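You operate a simulated robot arm through the tools that you are given. There is no shell and no other tool. Be economical: measure what you need, move in short steps, check, and stop when the job is done.

Carry out the task below with a simulated two-armed robot. There is one attempt and no reset: what you move stays moved.

TASK
Lay the blue screen's sheet, a yellow thread and then the green screen's sheet on the white stack.
Fine: turn the reel turntable to that colour; those screens go back, the stack's green lever ends home, the yellow screen keeps its sheet.

The check looks at the end state, three seconds after you hand in, the way a careful person would. Anything else that was tipped, shoved, dropped, spilled or broken makes it a failure. Flat cloth is picked up by pressing the open fingertips on it (5 to 10 N) and closing them slowly along it; thin cloth reads only 2 to 8 mm in the jaws.

THE ROBOT
Two 7-joint arms with two-finger parallel grippers on one trunk, hanging from a carriage that runs on a rail from [-3.8, -1.6] to [196.9, 83.6] (x, y) and turns from -6.004 to 6.004 rad about z. Base frame: it is fixed where the carriage stands at the start and does not move with it; the origin is on the floor, on the carriage's upright axis, x ahead of it, y to its left, z up. Readings come in cm, rad, newtons and seconds.
The left shoulder is at the start at [4, 16.1, 121.3], the right one opposite. With the tool pointing down near the work surface each hand reaches from about 20 to 76 cm from the robot's upright axis, wherever it stands, measured 20 degrees to its own side. Places, roughly: blue screen, green screen [200, 25, 75]; green lever of the white stack [250, 60, 80]; reel turntable [240, 40, 80]; white stack [260, 50, 80]; yellow screen [250, 0, 75]. Payload 4.4 kg a hand.
The tool frame of a hand sits at the grasp point between the pads (the TCP): z along the fingers, y along the line on which they close. The tips reach 2.3 cm beyond it. The gripper opens to 9.4 cm. The fingers are 3.8 cm wide and 1 cm thick; the gripper's body (5.4 by 9.6 cm) begins 3.9 cm behind the TCP.
Orientation is that of the tool frame in the base frame, as [roll, pitch, yaw] about the fixed x, y, z axes, in that order (R = Rz(yaw) Ry(pitch) Rx(roll)). With the fingers straight down and closing along the base's y, the tool's x points along the base's -x, its y along +y and its z along -z.

THE INTERFACE
- The arms move only by the tool jog_arm. It takes "left_rows", "right_rows" or both (then of equal length, played together; a hand with none holds still); each is a list of rows, each a list of 7 numbers: the shift along the tool's x, y, z in cm, then the turn, a rotation vector about the tool's x, y, z in rad, then the finger opening in cm, from 0 to 9.4. In form: [[x, y, z, rx, ry, rz, claw], ...]. A call has 1 to 12 rows; each row shifts and turns the commanded pose from where the row before left it, along the tool's axes as they then stand. Rows are played at 5 a second. More than 5 cm and 0.15 rad between two rows, or a gripper value outside its range, and nothing of the call is played. A pose out of reach is approached as far as the arm can. The call stops where the force on the tool passes 50 N (or 10 N more than at its start, if that is more) or the arm is blocked; 0.2 s more then pass. The fingers move at their own pace (about 4.5 cm/s each) and stop on an object; they squeeze with about 31 N. The grip force told is the motor's: it shows also when the fingers shut on nothing. Time passes only in rows, and 0.2 s behind the last, so rows that do not move let the fingers close. It gives the time, the measured TCP pose, the force on the tool (base axes), the opening and the grip force at its end, in the units of the frame above (readings bear some noise), with the torque about the TCP (base axes, N m) and any sound that the robot's microphone picked up, and new pictures: "pictures" is both (left out), scene, wrist or none (wrist: the cameras of the hands that moved).
- Cameras (640 x 400 px; columns grow to the right, rows downward): "scene" is now at [24.44, -0.02, 152.37]; the picture's right is [0.00, -1.00, 0.00], its down [-0.69, -0.00, -0.73] and it looks along [0.73, 0.00, -0.69] (base axes); focal length 261 px, centre (320, 200). "left" rides on the left gripper at [8.6, -1.6, -7.4] in its tool frame; the picture's right is [0.18, 0.98, 0.00], its down [-0.58, 0.11, -0.81] and it looks along [-0.79, 0.15, 0.59] (tool axes); focal length 243 px, centre (320, 200). "right" rides on the right gripper at [8.6, 1.6, -7.4] in its tool frame; the picture's right is [-0.18, 0.98, 0.00], its down [-0.58, -0.11, -0.81] and it looks along [-0.79, -0.15, 0.59] (tool axes); focal length 243 px, centre (320, 200). There is no depth. A picture from a camera that has moved, and an enlarged one, comes with that camera's place and axes in the base frame and with its lens. The place of the scene camera against the robot may be out by one fixed shift of up to 1.8 cm in any direction.
- raise_lower(by): slides the trunk up (or, below 0, down) by that many cm; the arms and the scene camera ride with it, the base frame stays. It gives what a move gives, with no picture.
- base_move(legs): drives the robot by 1 to 6 legs, each [ahead, left, turn to the left] in cm, cm and rad, along the robot's own axes; the way and the turn of a leg run together, so that a leg with both is an arc; at most 150 cm and 3.142 rad a leg. The arms and the cameras ride along, it lands a little off, and it stops where it bumps. It keeps to its track: a leg is cut to what the track allows. It gives what a move gives, and a new picture of the scene camera.
- turn_head(pan, tilt): turns the head with the scene camera to pan (to the left, within 1.501 rad either way) and tilt (down, from -0.506 to 1.204), counted from straight ahead of the robot. It gives what a move gives, and a new picture of the scene camera.
- inspect(camera, box): a new picture of the part [left, top, right, bottom] of that camera's present view, enlarged. It takes no simulated time.
- close_job(): hands the job in; it is judged then, once.

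Go step by step. Nothing tells you exact positions but the pictures and the camera data: compare them with the known pose of the tool, close in by small moves and look again before you grip or let go. The budget is 135 turns and 274 pictures, counting those below and the enlarged ones. Unless the task says otherwise, let go and move clear before handing in, and close with one line.

The tools are called as name(argument=value, ...) on one line, values as JSON. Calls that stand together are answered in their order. jog_arm: Moves the arms, as the interface text tells. Its arguments: {"type":"object","properties":{"left_rows":{"type":"array","items":{"type":"array","items":{"type":"number"}}},"right_rows":{"type":"array","items":{"type":"array","items":{"type":"number"}}},"pictures":{"type":"string","enum":["both","scene","wrist","none"]}},"required":[]} The other tools are called the same way: raise_lower (by) slides the trunk up or down; base_move (legs) drives the base; turn_head (pan, tilt) turns the head that bears the scene camera; inspect (camera, box) takes an enlarged picture of a part of a camera's view; close_job () hands the job in.

At the start:

```text
t: 0.0
left_tcp_pos: [53.61, 28.28, 108.03]
left_tcp_rot: [3.141, 0.0, -3.139]
left_contact_force: [0.0, -0.4, 0.0]
left_moment: [0.02, 0.04, 0.0]
left_opening: 9.39
left_gripper_force: 0.0
right_tcp_pos: [55.83, -22.01, 109.15]
right_tcp_rot: [3.141, -0.001, -3.141]
right_contact_force: [-0.1, 1.2, -0.7]
right_moment: [0.01, -0.01, 0.01]
right_opening: 9.4
right_gripper_force: 0.1
trunk travel left (down, up): [-35.0, 42.0]
robot x, y, heading: [-0.04, -0.0, -0.001]
head pan, tilt: [0.002, 0.756]
```

scene: 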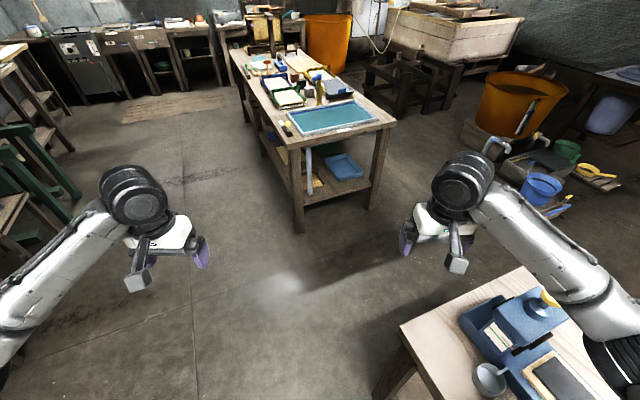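
right: 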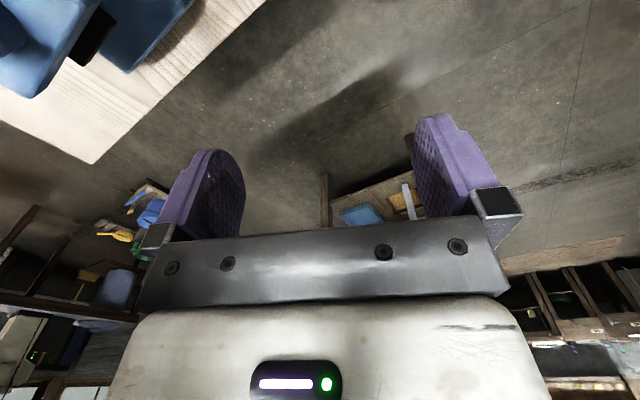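
left: 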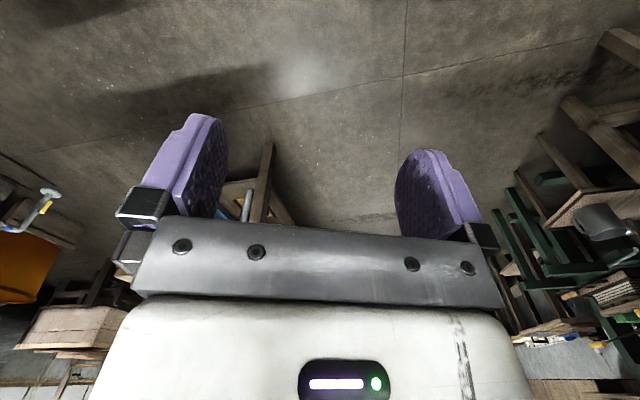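

The work table stands ahead with screens and a stack; I am far from it. First a closer look at it.

inspect(camera="scene", box=[220, 0, 400, 150])

base_move(legs=[[100, 42, 0]])

```text
2.67 times, centred on (310, 75) of scene
camera zoom: at [24.44, -0.02, 152.37], right [0.0, -1.0, 0.0], down [-0.69, 0.0, -0.73], along [0.73, 0.0, -0.69], focal length 697 px, centre (347, 533)
```

zoom: 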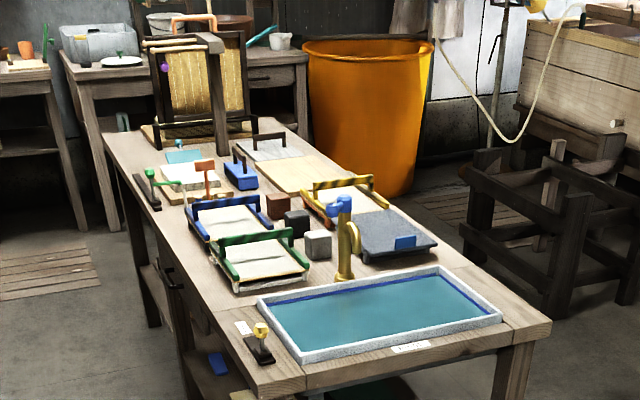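

```text
t: 5.6
left_tcp_pos: [155.07, 70.12, 108.05]
left_tcp_rot: [3.141, 0.001, 3.122]
left_contact_force: [0.4, 0.5, 0.6]
left_moment: [0.0, -0.01, -0.01]
left_opening: 9.36
left_gripper_force: 0.0
right_tcp_pos: [156.28, 19.75, 109.15]
right_tcp_rot: [3.141, 0.0, 3.124]
right_contact_force: [-0.2, -0.1, -0.4]
right_moment: [-0.03, -0.01, 0.01]
right_opening: 9.41
right_gripper_force: 0.1
trunk travel left (down, up): [-35.0, 42.0]
robot x, y, heading: [100.67, 42.81, -0.021]
head pan, tilt: [0.002, 0.756]
camera scene: at [125.4, 42.39, 152.37], right [-0.02, -1.0, 0.0], down [-0.69, 0.01, -0.73], along [0.73, -0.01, -0.69], focal length 261 px, centre (320, 200)
```

scene: 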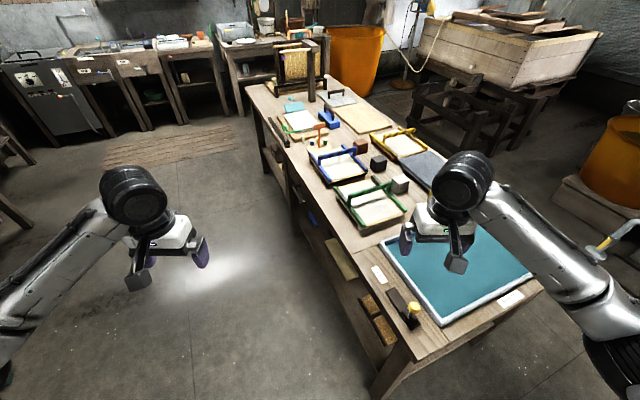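

The table runs off to the upper left, roughly along the rail. I look closer at the stations before picking a stand.

inspect(camera="scene", box=[250, 80, 410, 180])

inspect(camera="scene", box=[310, 120, 470, 240])

```text
4.00 times, centred on (330, 130) of scene
camera zoom: at [125.4, 42.39, 152.37], right [-0.02, -1.0, 0.0], down [-0.69, 0.01, -0.73], along [0.73, -0.01, -0.69], focal length 1045 px, centre (280, 480)
```

zoom: 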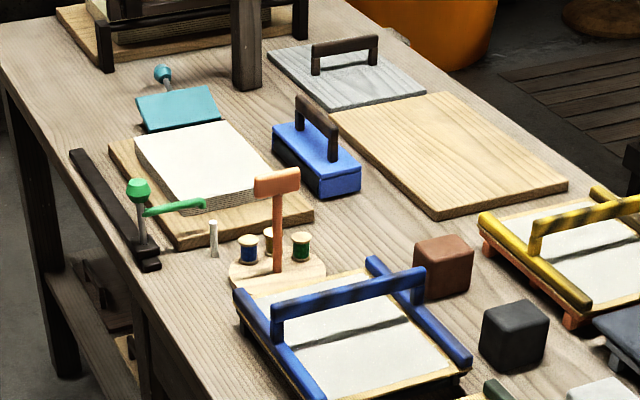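

```text
3.33 times, centred on (390, 180) of scene
camera zoom: at [125.4, 42.39, 152.37], right [-0.02, -1.0, 0.0], down [-0.69, 0.01, -0.73], along [0.73, -0.01, -0.69], focal length 871 px, centre (87, 267)
```

zoom: 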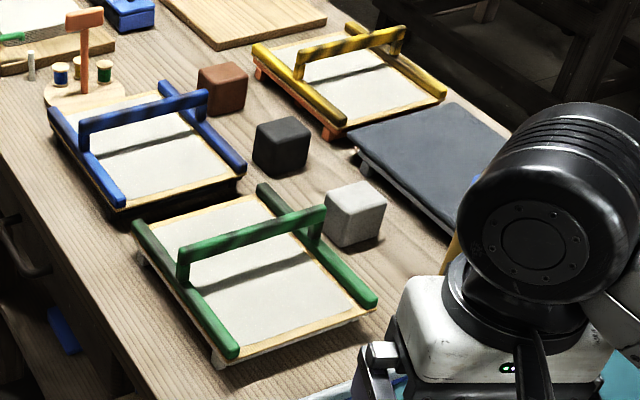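

Things lie along the table parallel to the rail: green screen ≈[204,21], blue ≈[230,32], turntable ≈[243,41], stack ≈[262,51]. I drive to the rail's end and turn to face the table.

base_move(legs=[[94, 43, 0], [0, 0, -0.9]])

turn_head(pan=0.0, tilt=0.9)

```text
t: 13.2
left_tcp_pos: [249.59, 57.09, 108.1]
left_tcp_rot: [3.141, 0.001, 2.222]
left_contact_force: [0.3, -0.2, 0.1]
left_moment: [-0.03, -0.02, 0.01]
left_opening: 9.39
left_gripper_force: 0.1
right_tcp_pos: [211.1, 24.85, 109.25]
right_tcp_rot: [-3.141, 0.001, 2.222]
right_contact_force: [-0.2, 0.8, -0.4]
right_moment: [-0.02, 0.0, -0.04]
right_opening: 9.39
right_gripper_force: 0.0
trunk travel left (down, up): [-35.0, 42.0]
robot x, y, heading: [194.58, 82.75, -0.922]
head pan, tilt: [0.002, 0.756]
camera scene: at [209.55, 63.35, 152.37], right [-0.79, -0.61, 0.0], down [-0.42, 0.54, -0.73], along [0.44, -0.58, -0.69], focal length 261 px, centre (320, 200)
```

scene: 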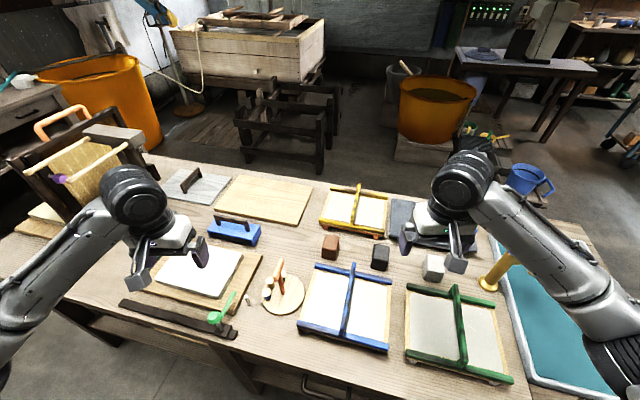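

```text
t: 13.9
left_tcp_pos: [249.72, 57.08, 108.11]
left_tcp_rot: [-3.141, 0.0, 2.221]
left_contact_force: [-0.7, 0.2, -0.5]
left_moment: [-0.03, 0.01, 0.01]
left_opening: 9.41
left_gripper_force: 0.0
right_tcp_pos: [211.06, 24.84, 109.06]
right_tcp_rot: [3.141, 0.002, 2.222]
right_contact_force: [0.7, -0.1, 0.8]
right_moment: [0.02, 0.02, -0.02]
right_opening: 9.41
right_gripper_force: 0.1
trunk travel left (down, up): [-35.0, 42.0]
robot x, y, heading: [194.71, 82.57, -0.919]
head pan, tilt: [0.0, 0.901]
camera scene: at [209.12, 63.92, 151.22], right [-0.8, -0.61, 0.0], down [-0.47, 0.62, -0.62], along [0.38, -0.49, -0.78], focal length 261 px, centre (320, 200)
```

scene: 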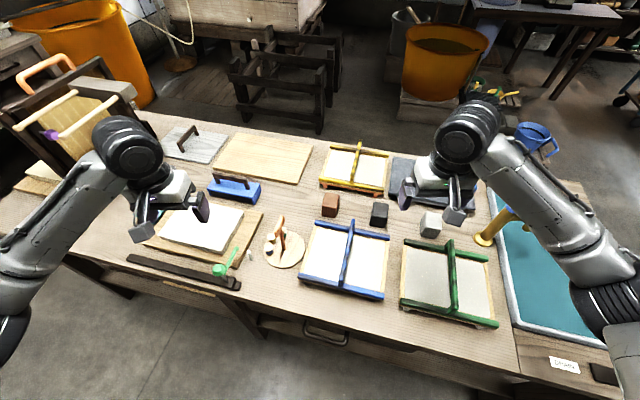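

inspect(camera="scene", box=[110, 180, 310, 305])

inspect(camera="scene", box=[290, 200, 510, 338])

```text
3.20 times, centred on (210, 242) of scene
camera zoom: at [209.12, 63.92, 151.22], right [-0.8, -0.61, 0.0], down [-0.47, 0.62, -0.62], along [0.38, -0.49, -0.78], focal length 836 px, centre (672, 64)
```

zoom: 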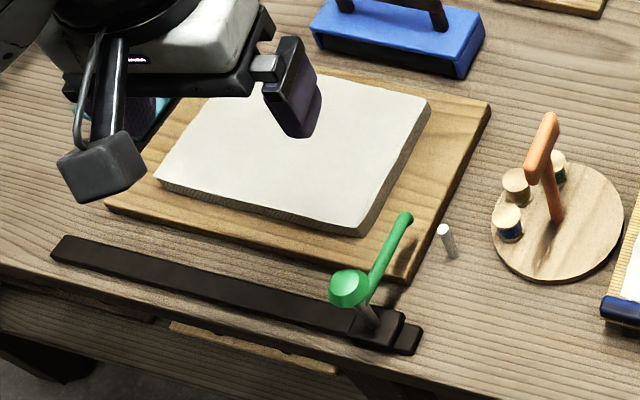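

```text
2.90 times, centred on (400, 269) of scene
camera zoom: at [209.12, 63.92, 151.22], right [-0.8, -0.61, 0.0], down [-0.47, 0.62, -0.62], along [0.38, -0.49, -0.78], focal length 757 px, centre (88, 0)
```

zoom: 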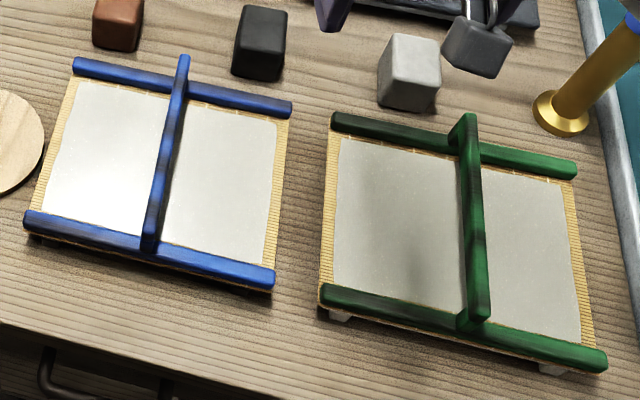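

The slide carries the green lever on a dark track beside the stack, the white peg indexes the turntable. I need to see how the sheets sit on the screens, so I look with the wrist cameras.

inspect(camera="right", box=[0, 0, 640, 400])

inspect(camera="left", box=[0, 0, 640, 400])

inspect(camera="scene", box=[300, 210, 400, 305])

```text
1.00 times, centred on (320, 200) of right (not enlarged: the box is as wide or as high as the picture)
camera zoom: at [207.13, 32.74, 116.63], right [0.89, 0.45, 0.0], down [0.27, -0.53, 0.81], along [0.36, -0.72, -0.59], focal length 243 px, centre (320, 200)
```

zoom: 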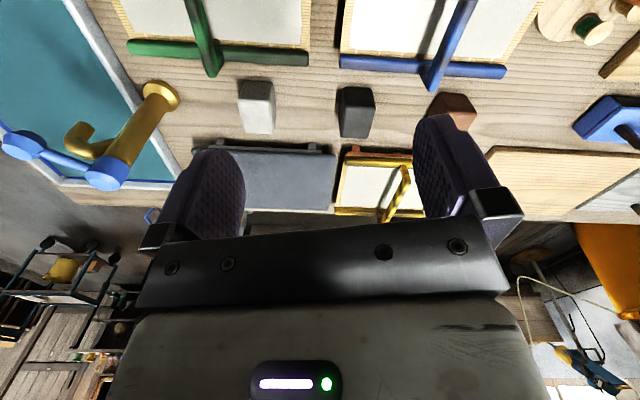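

```text
1.00 times, centred on (320, 200) of left (not enlarged: the box is as wide or as high as the picture)
camera zoom: at [243.36, 63.05, 115.65], right [0.67, 0.74, 0.0], down [0.44, -0.4, 0.81], along [0.6, -0.54, -0.59], focal length 243 px, centre (320, 200)
```

zoom: 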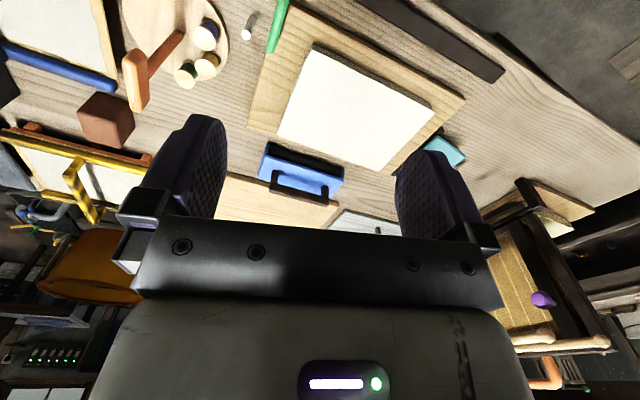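

```text
4.21 times, centred on (350, 258) of scene
camera zoom: at [209.12, 63.92, 151.22], right [-0.8, -0.61, 0.0], down [-0.47, 0.62, -0.62], along [0.38, -0.49, -0.78], focal length 1100 px, centre (194, -42)
```

zoom: 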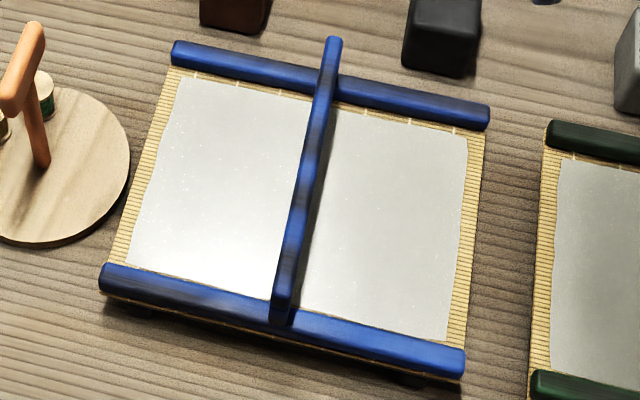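

The sheets lie on bamboo mats with a bridge handle; the table axis is about 24° in the base frame. I turn square to the table and look at the scene.

base_move(legs=[[0, 0, -0.235]])

inspect(camera="left", box=[0, 0, 640, 400])

```text
t: 15.1
left_tcp_pos: [242.28, 44.9, 108.02]
left_tcp_rot: [3.141, -0.001, 1.986]
left_contact_force: [-0.1, 0.1, -0.8]
left_moment: [0.03, -0.01, 0.04]
left_opening: 9.39
left_gripper_force: 0.1
right_tcp_pos: [197.11, 22.67, 109.17]
right_tcp_rot: [3.14, 0.0, 1.986]
right_contact_force: [0.0, -0.2, -0.1]
right_moment: [0.01, -0.01, 0.0]
right_opening: 9.4
right_gripper_force: 0.0
trunk travel left (down, up): [-35.0, 42.0]
robot x, y, heading: [194.54, 83.15, -1.157]
head pan, tilt: [0.0, 0.901]
camera scene: at [204.35, 61.1, 151.22], right [-0.91, -0.4, 0.0], down [-0.32, 0.72, -0.62], along [0.25, -0.57, -0.78], focal length 261 px, centre (320, 200)
```

scene: 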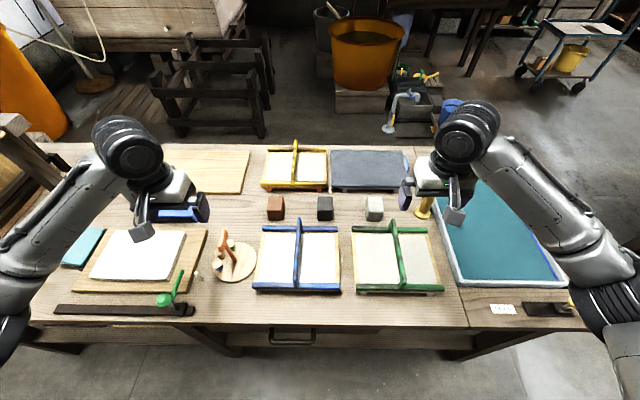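

```text
1.00 times, centred on (320, 200) of left (not enlarged: the box is as wide or as high as the picture)
camera zoom: at [237.43, 52.28, 115.64], right [0.82, 0.57, 0.0], down [0.34, -0.49, 0.81], along [0.46, -0.66, -0.59], focal length 243 px, centre (320, 200)
```

zoom: 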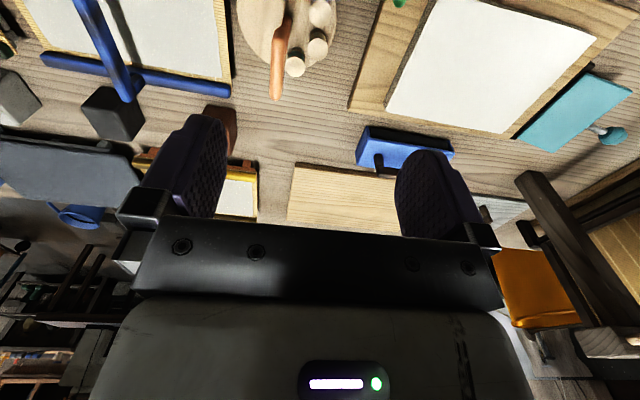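

The view is square now. I bring the left hand above the blue handle, staying high.

jog_arm(left_rows=[[-1, -4.4, 0, 0, 0, 0, 9.4], [-1, -4.4, 0, 0, 0, 0, 9.4], [-1, -4.4, 0, 0, 0, 0, 9.4], [-1, -4.4, 0, 0, 0, 0, 9.4], [-1, -4.4, 3, 0, 0, 0, 9.4], [0, 0, 4, 0, 0, 0, 9.4]])

```text
refused: row 5 steps farther than a row can; nothing moved
```

jog_arm(left_rows=[[-1, -4.4, 0, 0, 0, 0, 9.4], [-1, -4.4, 0, 0, 0, 0, 9.4], [-1, -4.4, 0, 0, 0, 0, 9.4], [-1, -4.4, 0, 0, 0, 0, 9.4], [-1, -4.1, 2, 0, 0, 0, 9.4], [0, 0, 4, 0, 0, 0, 9.4], [0, 0, 0, 0, 0, 0, 9.4]])

```text
t: 16.7
left_tcp_pos: [224.37, 31.64, 102.23]
left_tcp_rot: [-3.141, 0.002, 1.987]
left_contact_force: [-0.7, 0.2, 0.0]
left_moment: [0.03, -0.01, -0.02]
left_opening: 9.4
left_gripper_force: 0.0
right_tcp_pos: [197.21, 22.74, 109.26]
right_tcp_rot: [3.141, -0.002, 1.987]
right_contact_force: [0.8, -0.4, 0.1]
right_moment: [-0.01, -0.02, 0.03]
right_opening: 9.38
right_gripper_force: 0.0
trunk travel left (down, up): [-35.0, 42.0]
robot x, y, heading: [194.77, 82.76, -1.156]
head pan, tilt: [0.0, 0.901]
camera scene: at [204.36, 61.07, 151.23], right [-0.91, -0.4, 0.0], down [-0.32, 0.72, -0.62], along [0.25, -0.57, -0.78], focal length 261 px, centre (320, 200)
camera left: at [219.54, 38.9, 109.71], right [0.82, 0.57, 0.0], down [0.33, -0.49, 0.81], along [0.46, -0.67, -0.59], focal length 243 px, centre (320, 200)
```

scene: 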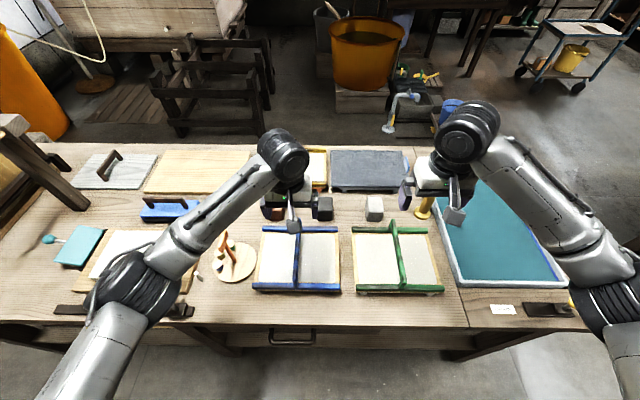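
left: 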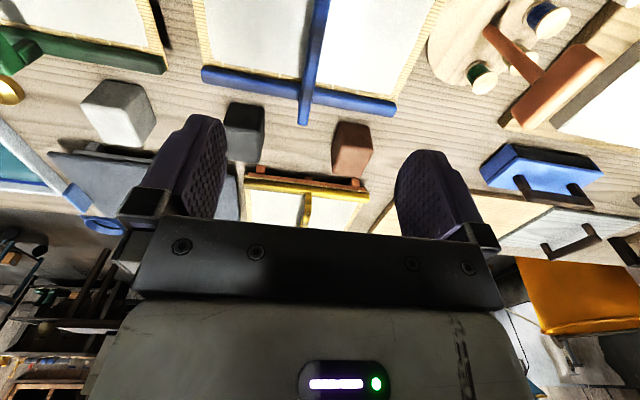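

The handle lies under the jaws and parallel to the fingers' plane. I lower to just above it and look.

jog_arm(left_rows=[[-1.0, -0.3, 3, 0, 0, 0, 9.4], [0, 0, 4, 0, 0, 0, 9.4], [0, 0, 4, 0, 0, 0, 9.4], [0, 0, 4, 0, 0, 0, 9.4], [0, 0, 1.5, 0, 0, 0, 9.4], [0, 0, 0, 0, 0, 0, 9.4]])

inspect(camera="scene", box=[230, 190, 370, 310])

```text
t: 18.1
left_tcp_pos: [224.45, 30.56, 85.8]
left_tcp_rot: [3.14, -0.001, 1.988]
left_contact_force: [0.3, 0.1, 0.4]
left_moment: [0.0, 0.01, -0.05]
left_opening: 9.39
left_gripper_force: 0.0
right_tcp_pos: [197.18, 22.74, 109.21]
right_tcp_rot: [-3.141, 0.0, 1.987]
right_contact_force: [-0.5, -0.8, 0.7]
right_moment: [-0.04, -0.02, -0.01]
right_opening: 9.38
right_gripper_force: 0.0
trunk travel left (down, up): [-35.0, 42.0]
robot x, y, heading: [194.36, 82.52, -1.156]
head pan, tilt: [0.0, 0.901]
camera scene: at [204.37, 61.12, 151.22], right [-0.91, -0.4, 0.0], down [-0.32, 0.72, -0.62], along [0.25, -0.57, -0.78], focal length 261 px, centre (320, 200)
camera left: at [219.7, 37.8, 93.22], right [0.82, 0.57, 0.0], down [0.33, -0.49, 0.81], along [0.46, -0.66, -0.59], focal length 243 px, centre (320, 200)
```

scene: 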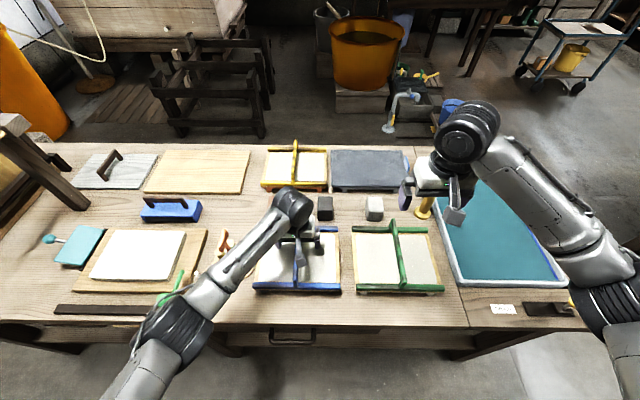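
left: 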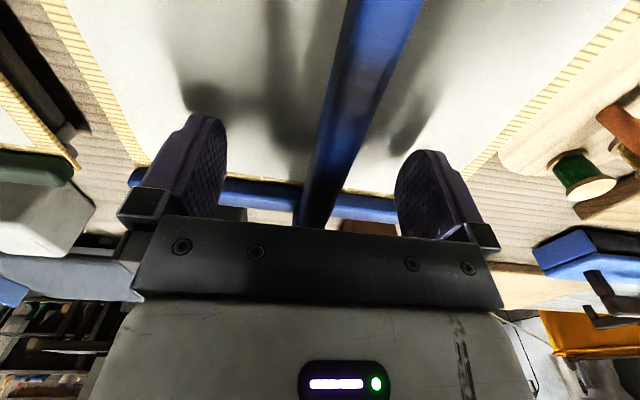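

```text
3.33 times, centred on (300, 250) of scene
camera zoom: at [204.37, 61.12, 151.22], right [-0.91, -0.4, 0.0], down [-0.32, 0.72, -0.62], along [0.25, -0.57, -0.78], focal length 871 px, centre (387, 33)
```

zoom: 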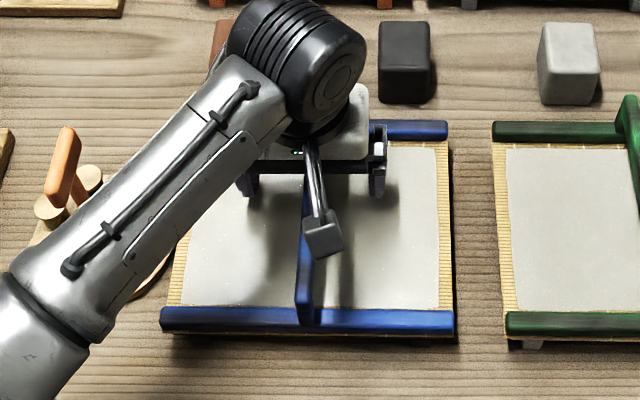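

jog_arm(left_rows=[[0, 0.3, 2, 0, 0, 0, 9.4], [0, 0, 1.5, 0, 0, 0, 9.4], [0, 0, 0, 0, 0, 0, 9.4]], pictures="wrist")

inspect(camera="scene", box=[230, 190, 370, 310])

```text
t: 18.7
left_tcp_pos: [224.85, 30.33, 83.92]
left_tcp_rot: [-3.139, 0.009, 1.986]
left_contact_force: [1.1, 4.5, 11.5]
left_moment: [0.53, -0.47, 0.16]
left_opening: 9.42
left_gripper_force: 0.1
right_tcp_pos: [197.23, 22.68, 109.17]
right_tcp_rot: [-3.14, -0.001, 1.987]
right_contact_force: [-0.3, -0.4, 0.0]
right_moment: [0.04, 0.02, -0.03]
right_opening: 9.4
right_gripper_force: 0.1
trunk travel left (down, up): [-35.0, 42.0]
robot x, y, heading: [194.82, 82.78, -1.155]
head pan, tilt: [0.0, 0.901]
stopped in row 2 (left hand): the force on the tool passed its limit at 68 N (the readings are from after the stop); the commanded pose is now the measured one
camera left: at [219.96, 37.7, 91.39], right [0.82, 0.57, -0.01], down [0.33, -0.48, 0.81], along [0.46, -0.67, -0.59], focal length 243 px, centre (320, 200)
```

left: 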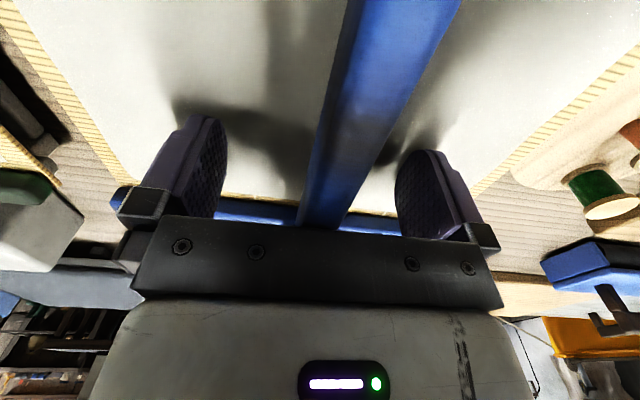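

```text
3.33 times, centred on (300, 250) of scene
camera zoom: at [204.41, 61.12, 151.23], right [-0.91, -0.4, 0.0], down [-0.32, 0.72, -0.62], along [0.25, -0.57, -0.78], focal length 871 px, centre (387, 33)
```

zoom: 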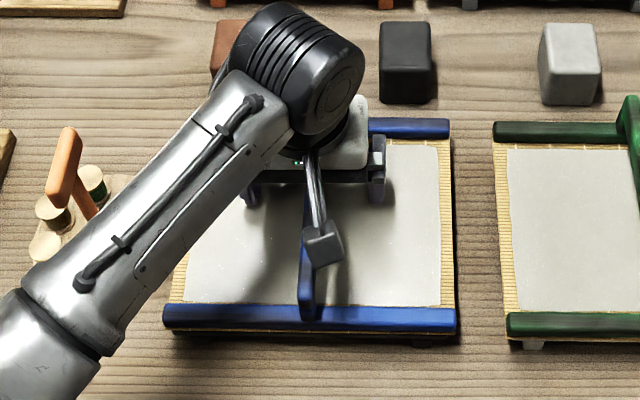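

The palm seems to have met the handle's top, so the handle is taller than I judged. I back off 1 cm and close on it.

jog_arm(left_rows=[[0, 0, -0.6, 0, 0, 0, 9.4], [0, 0, 0, 0, 0, 0, 9.4]], pictures="none")

inspect(camera="scene", box=[230, 190, 370, 310])

```text
t: 19.3
left_tcp_pos: [224.69, 30.46, 84.32]
left_tcp_rot: [-3.137, 0.006, 1.986]
left_contact_force: [0.4, 0.0, 1.2]
left_moment: [-0.02, -0.01, 0.04]
left_opening: 9.39
left_gripper_force: 0.1
right_tcp_pos: [197.13, 22.69, 109.18]
right_tcp_rot: [3.142, 0.001, 1.989]
right_contact_force: [0.5, 0.0, -0.2]
right_moment: [0.06, -0.02, 0.02]
right_opening: 9.4
right_gripper_force: 0.1
trunk travel left (down, up): [-35.0, 42.0]
robot x, y, heading: [194.64, 82.93, -1.153]
head pan, tilt: [0.0, 0.901]
```

```text
3.33 times, centred on (300, 250) of scene
camera zoom: at [204.38, 61.11, 151.21], right [-0.91, -0.4, 0.0], down [-0.32, 0.72, -0.62], along [0.25, -0.57, -0.78], focal length 871 px, centre (387, 33)
```

zoom: 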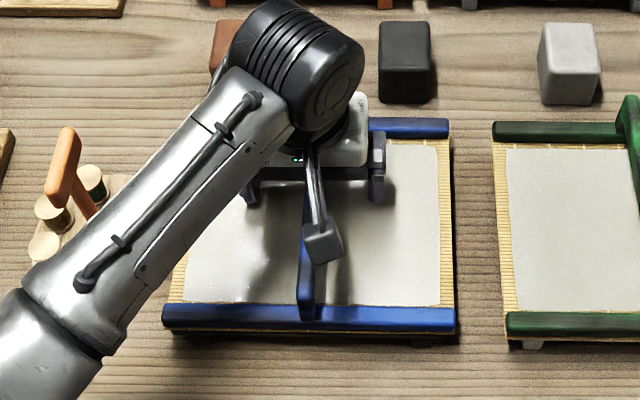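

jog_arm(left_rows=[[0, 0, 0, 0, 0, 0, 7], [0, 0, 0, 0, 0, 0, 5], [0, 0, 0, 0, 0, 0, 3.5], [0, 0, 0, 0, 0, 0, 2], [0, 0, 0, 0, 0, 0, 1], [0, 0, 0, 0, 0, 0, 0], [0, 0, 0, 0, 0, 0, 0]])

```text
t: 20.9
left_tcp_pos: [224.67, 30.29, 84.38]
left_tcp_rot: [-3.136, 0.008, 1.985]
left_contact_force: [0.4, -0.8, 0.4]
left_moment: [0.05, -0.11, -0.12]
left_opening: 1.11
left_gripper_force: 31.4
right_tcp_pos: [197.14, 22.85, 109.09]
right_tcp_rot: [3.142, 0.0, 1.989]
right_contact_force: [-0.4, -0.6, 0.2]
right_moment: [0.01, 0.02, 0.01]
right_opening: 9.43
right_gripper_force: 0.1
trunk travel left (down, up): [-35.0, 42.0]
robot x, y, heading: [194.86, 82.6, -1.156]
head pan, tilt: [0.0, 0.901]
camera scene: at [204.37, 61.11, 151.22], right [-0.91, -0.4, 0.0], down [-0.32, 0.72, -0.62], along [0.25, -0.57, -0.78], focal length 261 px, centre (320, 200)
camera left: at [219.88, 37.68, 91.86], right [0.83, 0.56, -0.01], down [0.34, -0.48, 0.81], along [0.45, -0.67, -0.59], focal length 243 px, centre (320, 200)
```

scene: 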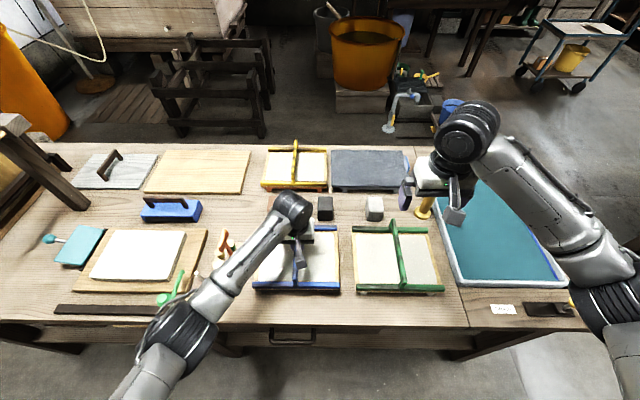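
left: 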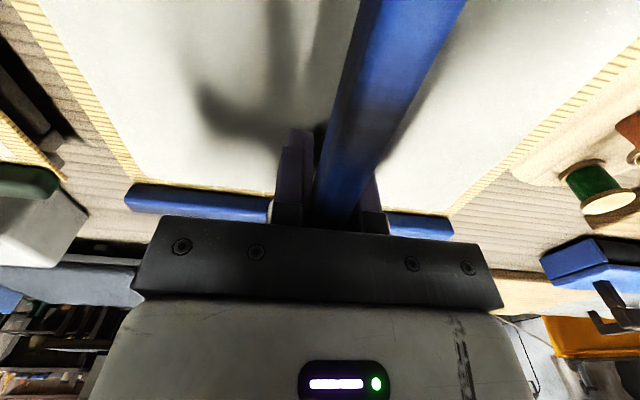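

I hold the blue handle (1.1 cm). Lift straight up gently and weigh it.

jog_arm(left_rows=[[0, 0, -1, 0, 0, 0, 0], [0, 0, -2, 0, 0, 0, 0], [0, 0, -4, 0, 0, 0, 0], [0, 0, -4, 0, 0, 0, 0], [0, 0, -4, 0, 0, 0, 0], [0, 0, -4, 0, 0, 0, 0], [0, 0, 0, 0, 0, 0, 0]])

```text
t: 22.5
left_tcp_pos: [224.57, 30.42, 103.26]
left_tcp_rot: [-3.138, 0.006, 1.985]
left_contact_force: [-0.3, 0.4, -1.2]
left_moment: [-0.06, 0.01, 0.01]
left_opening: 1.12
left_gripper_force: 31.4
right_tcp_pos: [197.1, 22.82, 109.09]
right_tcp_rot: [-3.14, 0.001, 1.988]
right_contact_force: [-0.6, -0.4, -0.4]
right_moment: [-0.02, 0.01, -0.01]
right_opening: 9.4
right_gripper_force: 0.0
trunk travel left (down, up): [-35.0, 42.0]
robot x, y, heading: [194.61, 82.6, -1.156]
head pan, tilt: [0.0, 0.901]
camera scene: at [204.36, 61.14, 151.21], right [-0.91, -0.4, 0.0], down [-0.32, 0.72, -0.62], along [0.25, -0.57, -0.78], focal length 261 px, centre (320, 200)
camera left: at [219.73, 37.81, 110.71], right [0.83, 0.56, -0.01], down [0.34, -0.48, 0.81], along [0.45, -0.67, -0.59], focal length 243 px, centre (320, 200)
```

scene: 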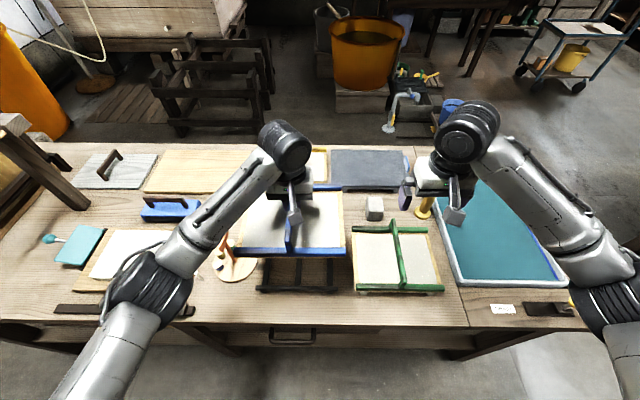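
left: 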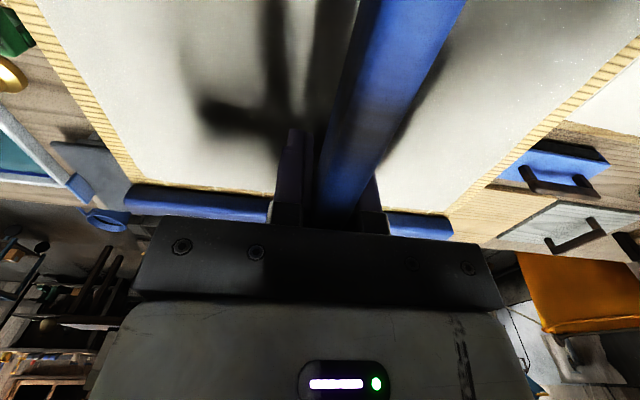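

The screen lifted off a dark stand that stays on the table. I look at its underside with the right wrist camera by pitching the right hand forward.

jog_arm(left_rows=[[0, 0, -4, 0, 0, 0, 0], [0, 0, -4, 0, 0, 0, 0], [0, 0, -4, 0, 0, 0, 0], [0, 0, -4, 0, 0, 0, 0], [0, 0, -3, 0, 0, 0, 0], [0, 0, 0, 0, 0, 0, 0], [0, 0, 0, 0, 0, 0, 0], [0, 0, 0, 0, 0, 0, 0], [0, 0, 0, 0, 0, 0, 0], [0, 0, 0, 0, 0, 0, 0]], right_rows=[[2, 0, 0, 0, -0.14, 0, 9.4], [2, 0, 0, 0, -0.14, 0, 9.4], [2, 0, 0, 0, -0.14, 0, 9.4], [2, 0, 0, 0, -0.14, 0, 9.4], [2, 0, 0, 0, -0.14, 0, 9.4], [0, 0, 0, 0, -0.14, 0, 9.4], [0, 0, 0, 0, -0.14, 0, 9.4], [0, 0, 0, 0, -0.14, 0, 9.4], [0, 0, 0, 0, -0.14, 0, 9.4], [0, 0, 0, 0, 0, 0, 9.4]])

```text
t: 24.7
left_tcp_pos: [224.69, 30.64, 122.21]
left_tcp_rot: [-3.136, 0.008, 1.986]
left_contact_force: [-0.1, -0.1, -2.0]
left_moment: [-0.03, 0.01, 0.04]
left_opening: 1.11
left_gripper_force: 30.8
right_tcp_pos: [193.4, 31.35, 106.58]
right_tcp_rot: [-3.139, 1.26, 1.993]
right_contact_force: [0.0, -0.1, 0.2]
right_moment: [-0.01, 0.0, -0.04]
right_opening: 9.38
right_gripper_force: 0.0
trunk travel left (down, up): [-35.0, 42.0]
robot x, y, heading: [194.59, 82.78, -1.148]
head pan, tilt: [0.0, 0.901]
camera scene: at [204.37, 61.1, 151.23], right [-0.91, -0.4, 0.0], down [-0.32, 0.72, -0.62], along [0.25, -0.57, -0.78], focal length 261 px, centre (320, 200)
camera right: at [190.91, 40.78, 100.51], right [0.92, 0.35, 0.17], down [-0.34, 0.5, 0.8], along [0.19, -0.8, 0.58], focal length 243 px, centre (320, 200)
camera left: at [219.94, 38.03, 129.69], right [0.83, 0.56, -0.01], down [0.34, -0.48, 0.81], along [0.45, -0.67, -0.59], focal length 243 px, centre (320, 200)
```

scene: 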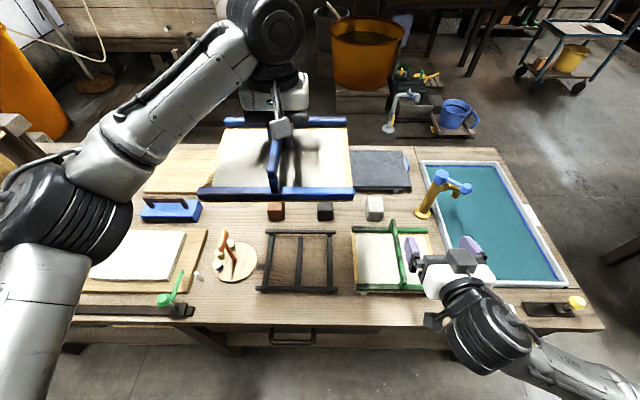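
right: 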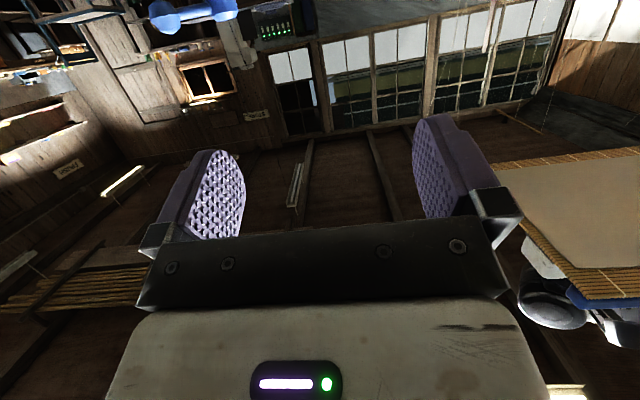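
left: 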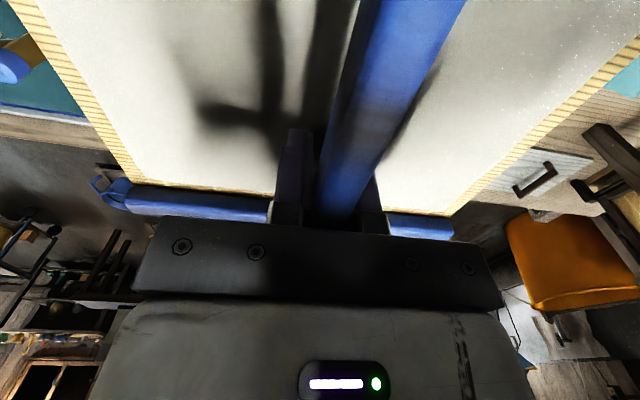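

The sheet's face also shows on the underside, so the screen is to be set flat onto the stack. I measure the stack in an enlarged view.

inspect(camera="scene", box=[60, 210, 260, 335])

inspect(camera="scene", box=[190, 110, 360, 216])

inspect(camera="right", box=[480, 120, 640, 320])

```text
3.20 times, centred on (160, 272) of scene
camera zoom: at [204.37, 61.1, 151.23], right [-0.91, -0.4, 0.0], down [-0.32, 0.72, -0.62], along [0.25, -0.57, -0.78], focal length 836 px, centre (832, -32)
```

zoom: 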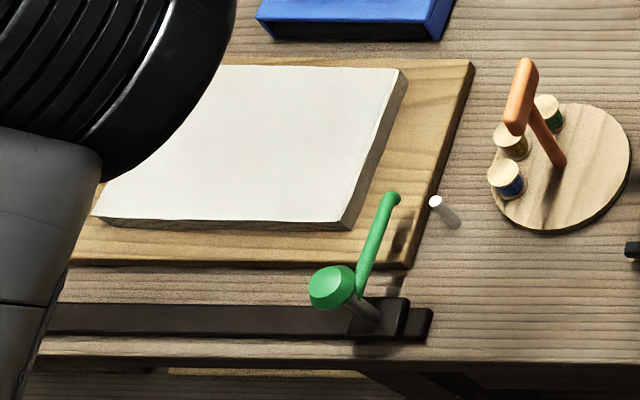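

```text
3.76 times, centred on (275, 163) of scene
camera zoom: at [204.37, 61.1, 151.23], right [-0.91, -0.4, 0.0], down [-0.32, 0.72, -0.62], along [0.25, -0.57, -0.78], focal length 984 px, centre (489, 339)
```

zoom: 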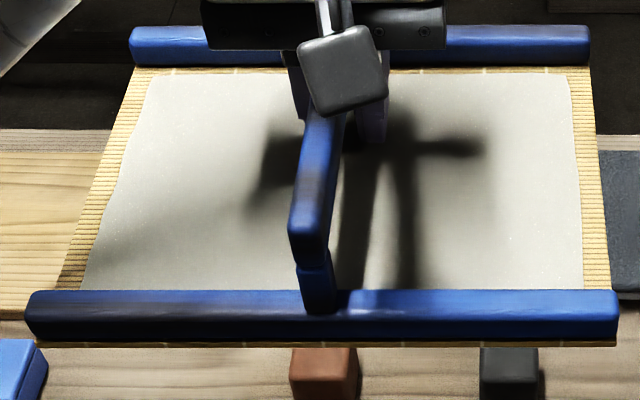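

```text
2.00 times, centred on (560, 220) of right
camera zoom: at [190.91, 40.78, 100.51], right [0.92, 0.35, 0.17], down [-0.34, 0.5, 0.8], along [0.19, -0.8, 0.58], focal length 485 px, centre (-160, 160)
```

zoom: 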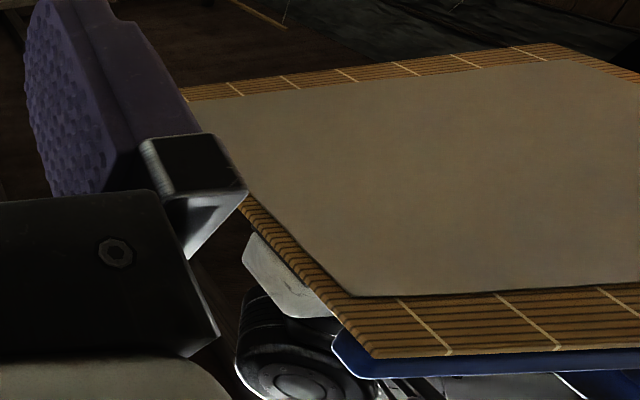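

The sheet is on the underside: the screen must be lowered flat onto the stack (≈22×15.7 cm, centre ≈[267.5,50]), which matches the sheet's size. I move the last bit along the rail, then carry the screen over at height.

base_move(legs=[[0, 3, 0]])

jog_arm(left_rows=[[0, 4.5, 0, 0, 0, 0, 0], [0, 4.5, 0, 0, 0, 0, 0], [0, 4.5, 0, 0, 0, 0, 0], [0, 4.5, 0, 0, 0, 0, 0], [0, 4.5, 0, 0, 0, 0, 0], [0, 4.5, 0, 0, 0, 0, 0], [0, 4.5, 0, 0, 0, 0, 0], [0, 4.5, 0, 0, 0, 0, 0], [0, 4.5, 0, 0, 0, 0, 0], [0, 0, 0, 0, 0, 0, 0]])

```text
t: 25.5
left_tcp_pos: [227.01, 31.63, 122.25]
left_tcp_rot: [-3.139, 0.006, 1.986]
left_contact_force: [0.7, 0.4, -0.7]
left_moment: [-0.02, 0.04, 0.02]
left_opening: 1.1
left_gripper_force: 30.8
right_tcp_pos: [195.42, 32.22, 106.54]
right_tcp_rot: [3.137, 1.259, 1.985]
right_contact_force: [0.8, 0.2, -0.5]
right_moment: [-0.04, 0.02, -0.05]
right_opening: 9.39
right_gripper_force: 0.1
trunk travel left (down, up): [-35.0, 42.0]
robot x, y, heading: [196.48, 83.46, -1.156]
head pan, tilt: [0.0, 0.901]
camera scene: at [206.43, 62.0, 151.22], right [-0.91, -0.41, 0.0], down [-0.32, 0.72, -0.62], along [0.25, -0.57, -0.78], focal length 261 px, centre (320, 200)
```

scene: 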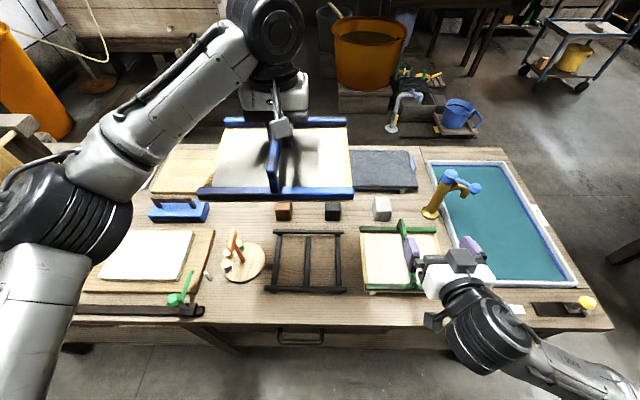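

```text
t: 27.7
left_tcp_pos: [263.41, 47.94, 121.9]
left_tcp_rot: [-3.138, 0.008, 1.986]
left_contact_force: [0.2, 0.1, -1.2]
left_moment: [-0.03, -0.01, -0.03]
left_opening: 1.12
left_gripper_force: 30.5
right_tcp_pos: [195.25, 32.11, 106.4]
right_tcp_rot: [-3.141, 1.261, 1.988]
right_contact_force: [0.3, -0.7, -0.4]
right_moment: [-0.01, 0.01, -0.05]
right_opening: 9.41
right_gripper_force: 0.1
trunk travel left (down, up): [-35.0, 42.0]
robot x, y, heading: [196.47, 83.54, -1.153]
head pan, tilt: [0.0, 0.901]
camera scene: at [206.28, 61.93, 151.22], right [-0.91, -0.41, 0.0], down [-0.32, 0.72, -0.62], along [0.25, -0.57, -0.78], focal length 261 px, centre (320, 200)
camera left: at [258.61, 55.26, 129.42], right [0.82, 0.57, -0.01], down [0.34, -0.48, 0.81], along [0.46, -0.67, -0.59], focal length 243 px, centre (320, 200)
```

scene: 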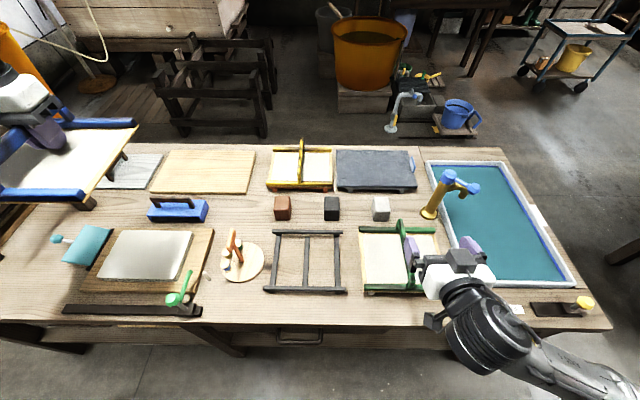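
left: 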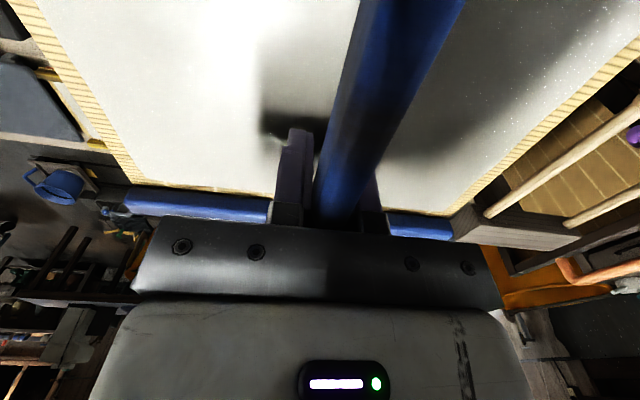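

The stack is now in full view. I pan the head left to check clearance to the press frame and inspect the stack and screen.

inspect(camera="scene", box=[50, 210, 270, 330])

turn_head(pan=0.6, tilt=0.8)

```text
2.91 times, centred on (160, 270) of scene
camera zoom: at [206.28, 61.93, 151.22], right [-0.91, -0.41, 0.0], down [-0.32, 0.72, -0.62], along [0.25, -0.57, -0.78], focal length 760 px, centre (786, -4)
```

zoom: 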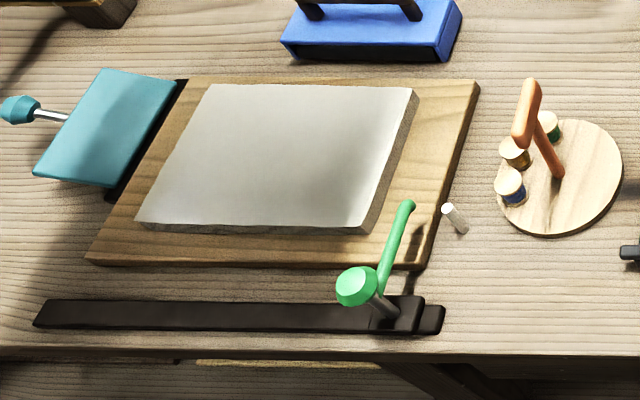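

```text
t: 28.7
left_tcp_pos: [263.32, 47.93, 121.99]
left_tcp_rot: [-3.137, 0.005, 1.987]
left_contact_force: [-0.5, -0.3, -1.0]
left_moment: [-0.01, -0.02, -0.01]
left_opening: 1.09
left_gripper_force: 30.6
right_tcp_pos: [195.27, 32.26, 106.39]
right_tcp_rot: [-3.14, 1.26, 1.99]
right_contact_force: [0.0, -0.3, 0.0]
right_moment: [0.0, 0.0, 0.04]
right_opening: 9.41
right_gripper_force: 0.0
trunk travel left (down, up): [-35.0, 42.0]
robot x, y, heading: [196.71, 83.54, -1.155]
head pan, tilt: [0.6, 0.799]
camera scene: at [210.1, 64.6, 152.01], right [-0.53, -0.85, 0.0], down [-0.61, 0.38, -0.7], along [0.59, -0.37, -0.72], focal length 261 px, centre (320, 200)
```

scene: 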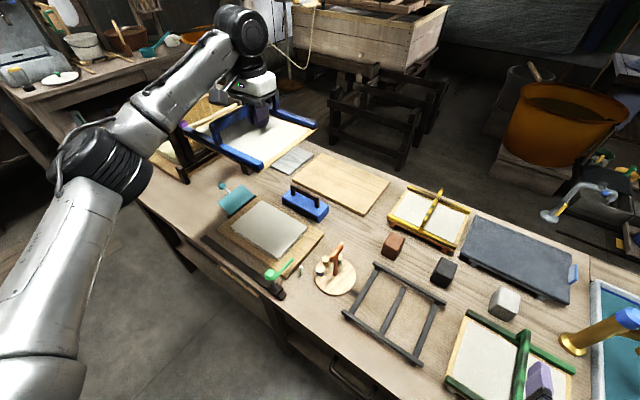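

inspect(camera="scene", box=[190, 150, 350, 300])

inspect(camera="scene", box=[130, 60, 330, 200])

```text
2.67 times, centred on (270, 225) of scene
camera zoom: at [210.1, 64.6, 152.01], right [-0.53, -0.85, 0.0], down [-0.61, 0.38, -0.7], along [0.59, -0.37, -0.72], focal length 697 px, centre (453, 133)
```

zoom: 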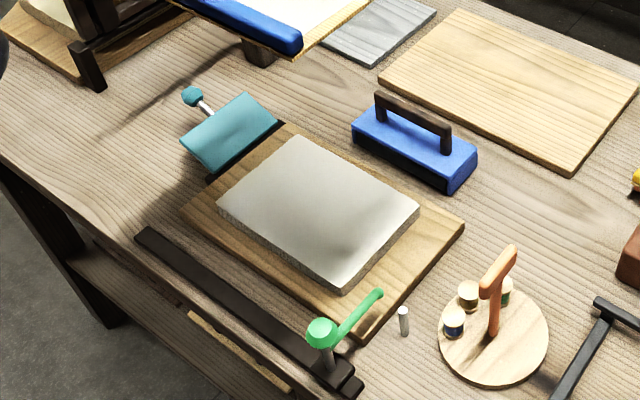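

```text
2.86 times, centred on (230, 130) of scene
camera zoom: at [210.1, 64.6, 152.01], right [-0.53, -0.85, 0.0], down [-0.61, 0.38, -0.7], along [0.59, -0.37, -0.72], focal length 747 px, centre (577, 400)
```

zoom: 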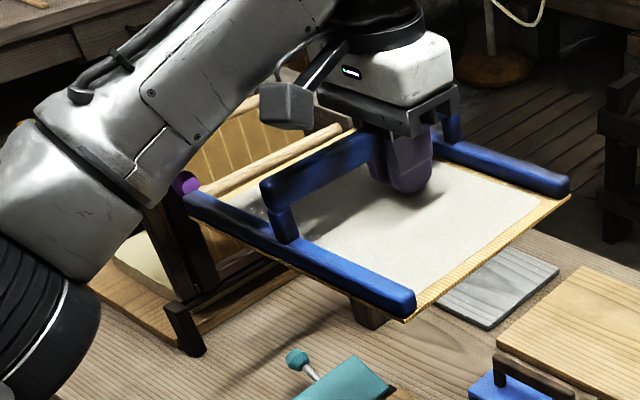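

Clear of the press frame. I move above the stack and descend to about 10 cm over it.

jog_arm(left_rows=[[-0.5, 3, 0, 0, 0, 0.02, 0], [-0.5, 2.7, 2, 0, 0, 0, 0], [0, 0, 4, 0, 0, 0, 0], [0, 0, 4, 0, 0, 0, 0], [0, 0, 4, 0, 0, 0, 0], [0, 0, 4, 0, 0, 0, 0], [0, 0, 4, 0, 0, 0, 0], [0, 0, 4, 0, 0, 0, 0], [0, 0, 1, 0, 0, 0, 0], [0, 0, 0, 0, 0, 0, 0]], pictures="scene")

inspect(camera="scene", box=[150, 120, 350, 300])

```text
t: 30.9
left_tcp_pos: [269.29, 48.87, 95.04]
left_tcp_rot: [-3.136, 0.007, 1.967]
left_contact_force: [0.0, -0.2, -0.2]
left_moment: [0.0, 0.03, 0.04]
left_opening: 1.11
left_gripper_force: 31.1
right_tcp_pos: [195.32, 32.26, 106.46]
right_tcp_rot: [-3.14, 1.26, 1.99]
right_contact_force: [-0.2, 0.5, -0.5]
right_moment: [-0.02, 0.01, 0.01]
right_opening: 9.43
right_gripper_force: 0.1
trunk travel left (down, up): [-35.0, 42.0]
robot x, y, heading: [196.54, 83.77, -1.153]
head pan, tilt: [0.6, 0.799]
camera scene: at [210.1, 64.6, 152.01], right [-0.53, -0.85, 0.0], down [-0.61, 0.38, -0.7], along [0.59, -0.37, -0.72], focal length 261 px, centre (320, 200)
```

scene: 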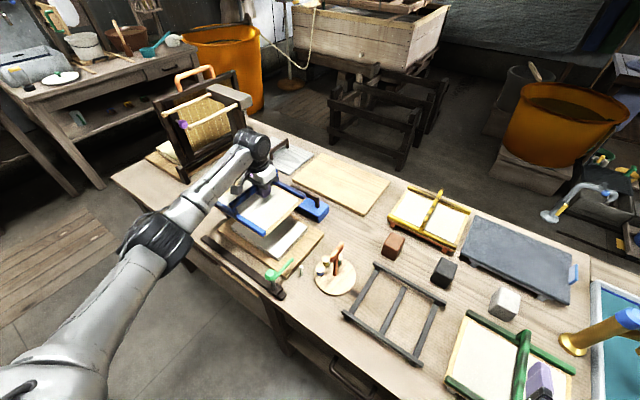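

```text
2.22 times, centred on (250, 210) of scene
camera zoom: at [210.1, 64.6, 152.01], right [-0.53, -0.85, 0.0], down [-0.61, 0.38, -0.7], along [0.59, -0.37, -0.72], focal length 581 px, centre (476, 178)
```

zoom: 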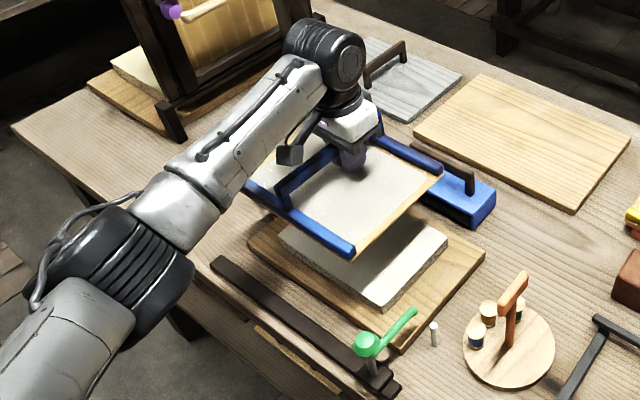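

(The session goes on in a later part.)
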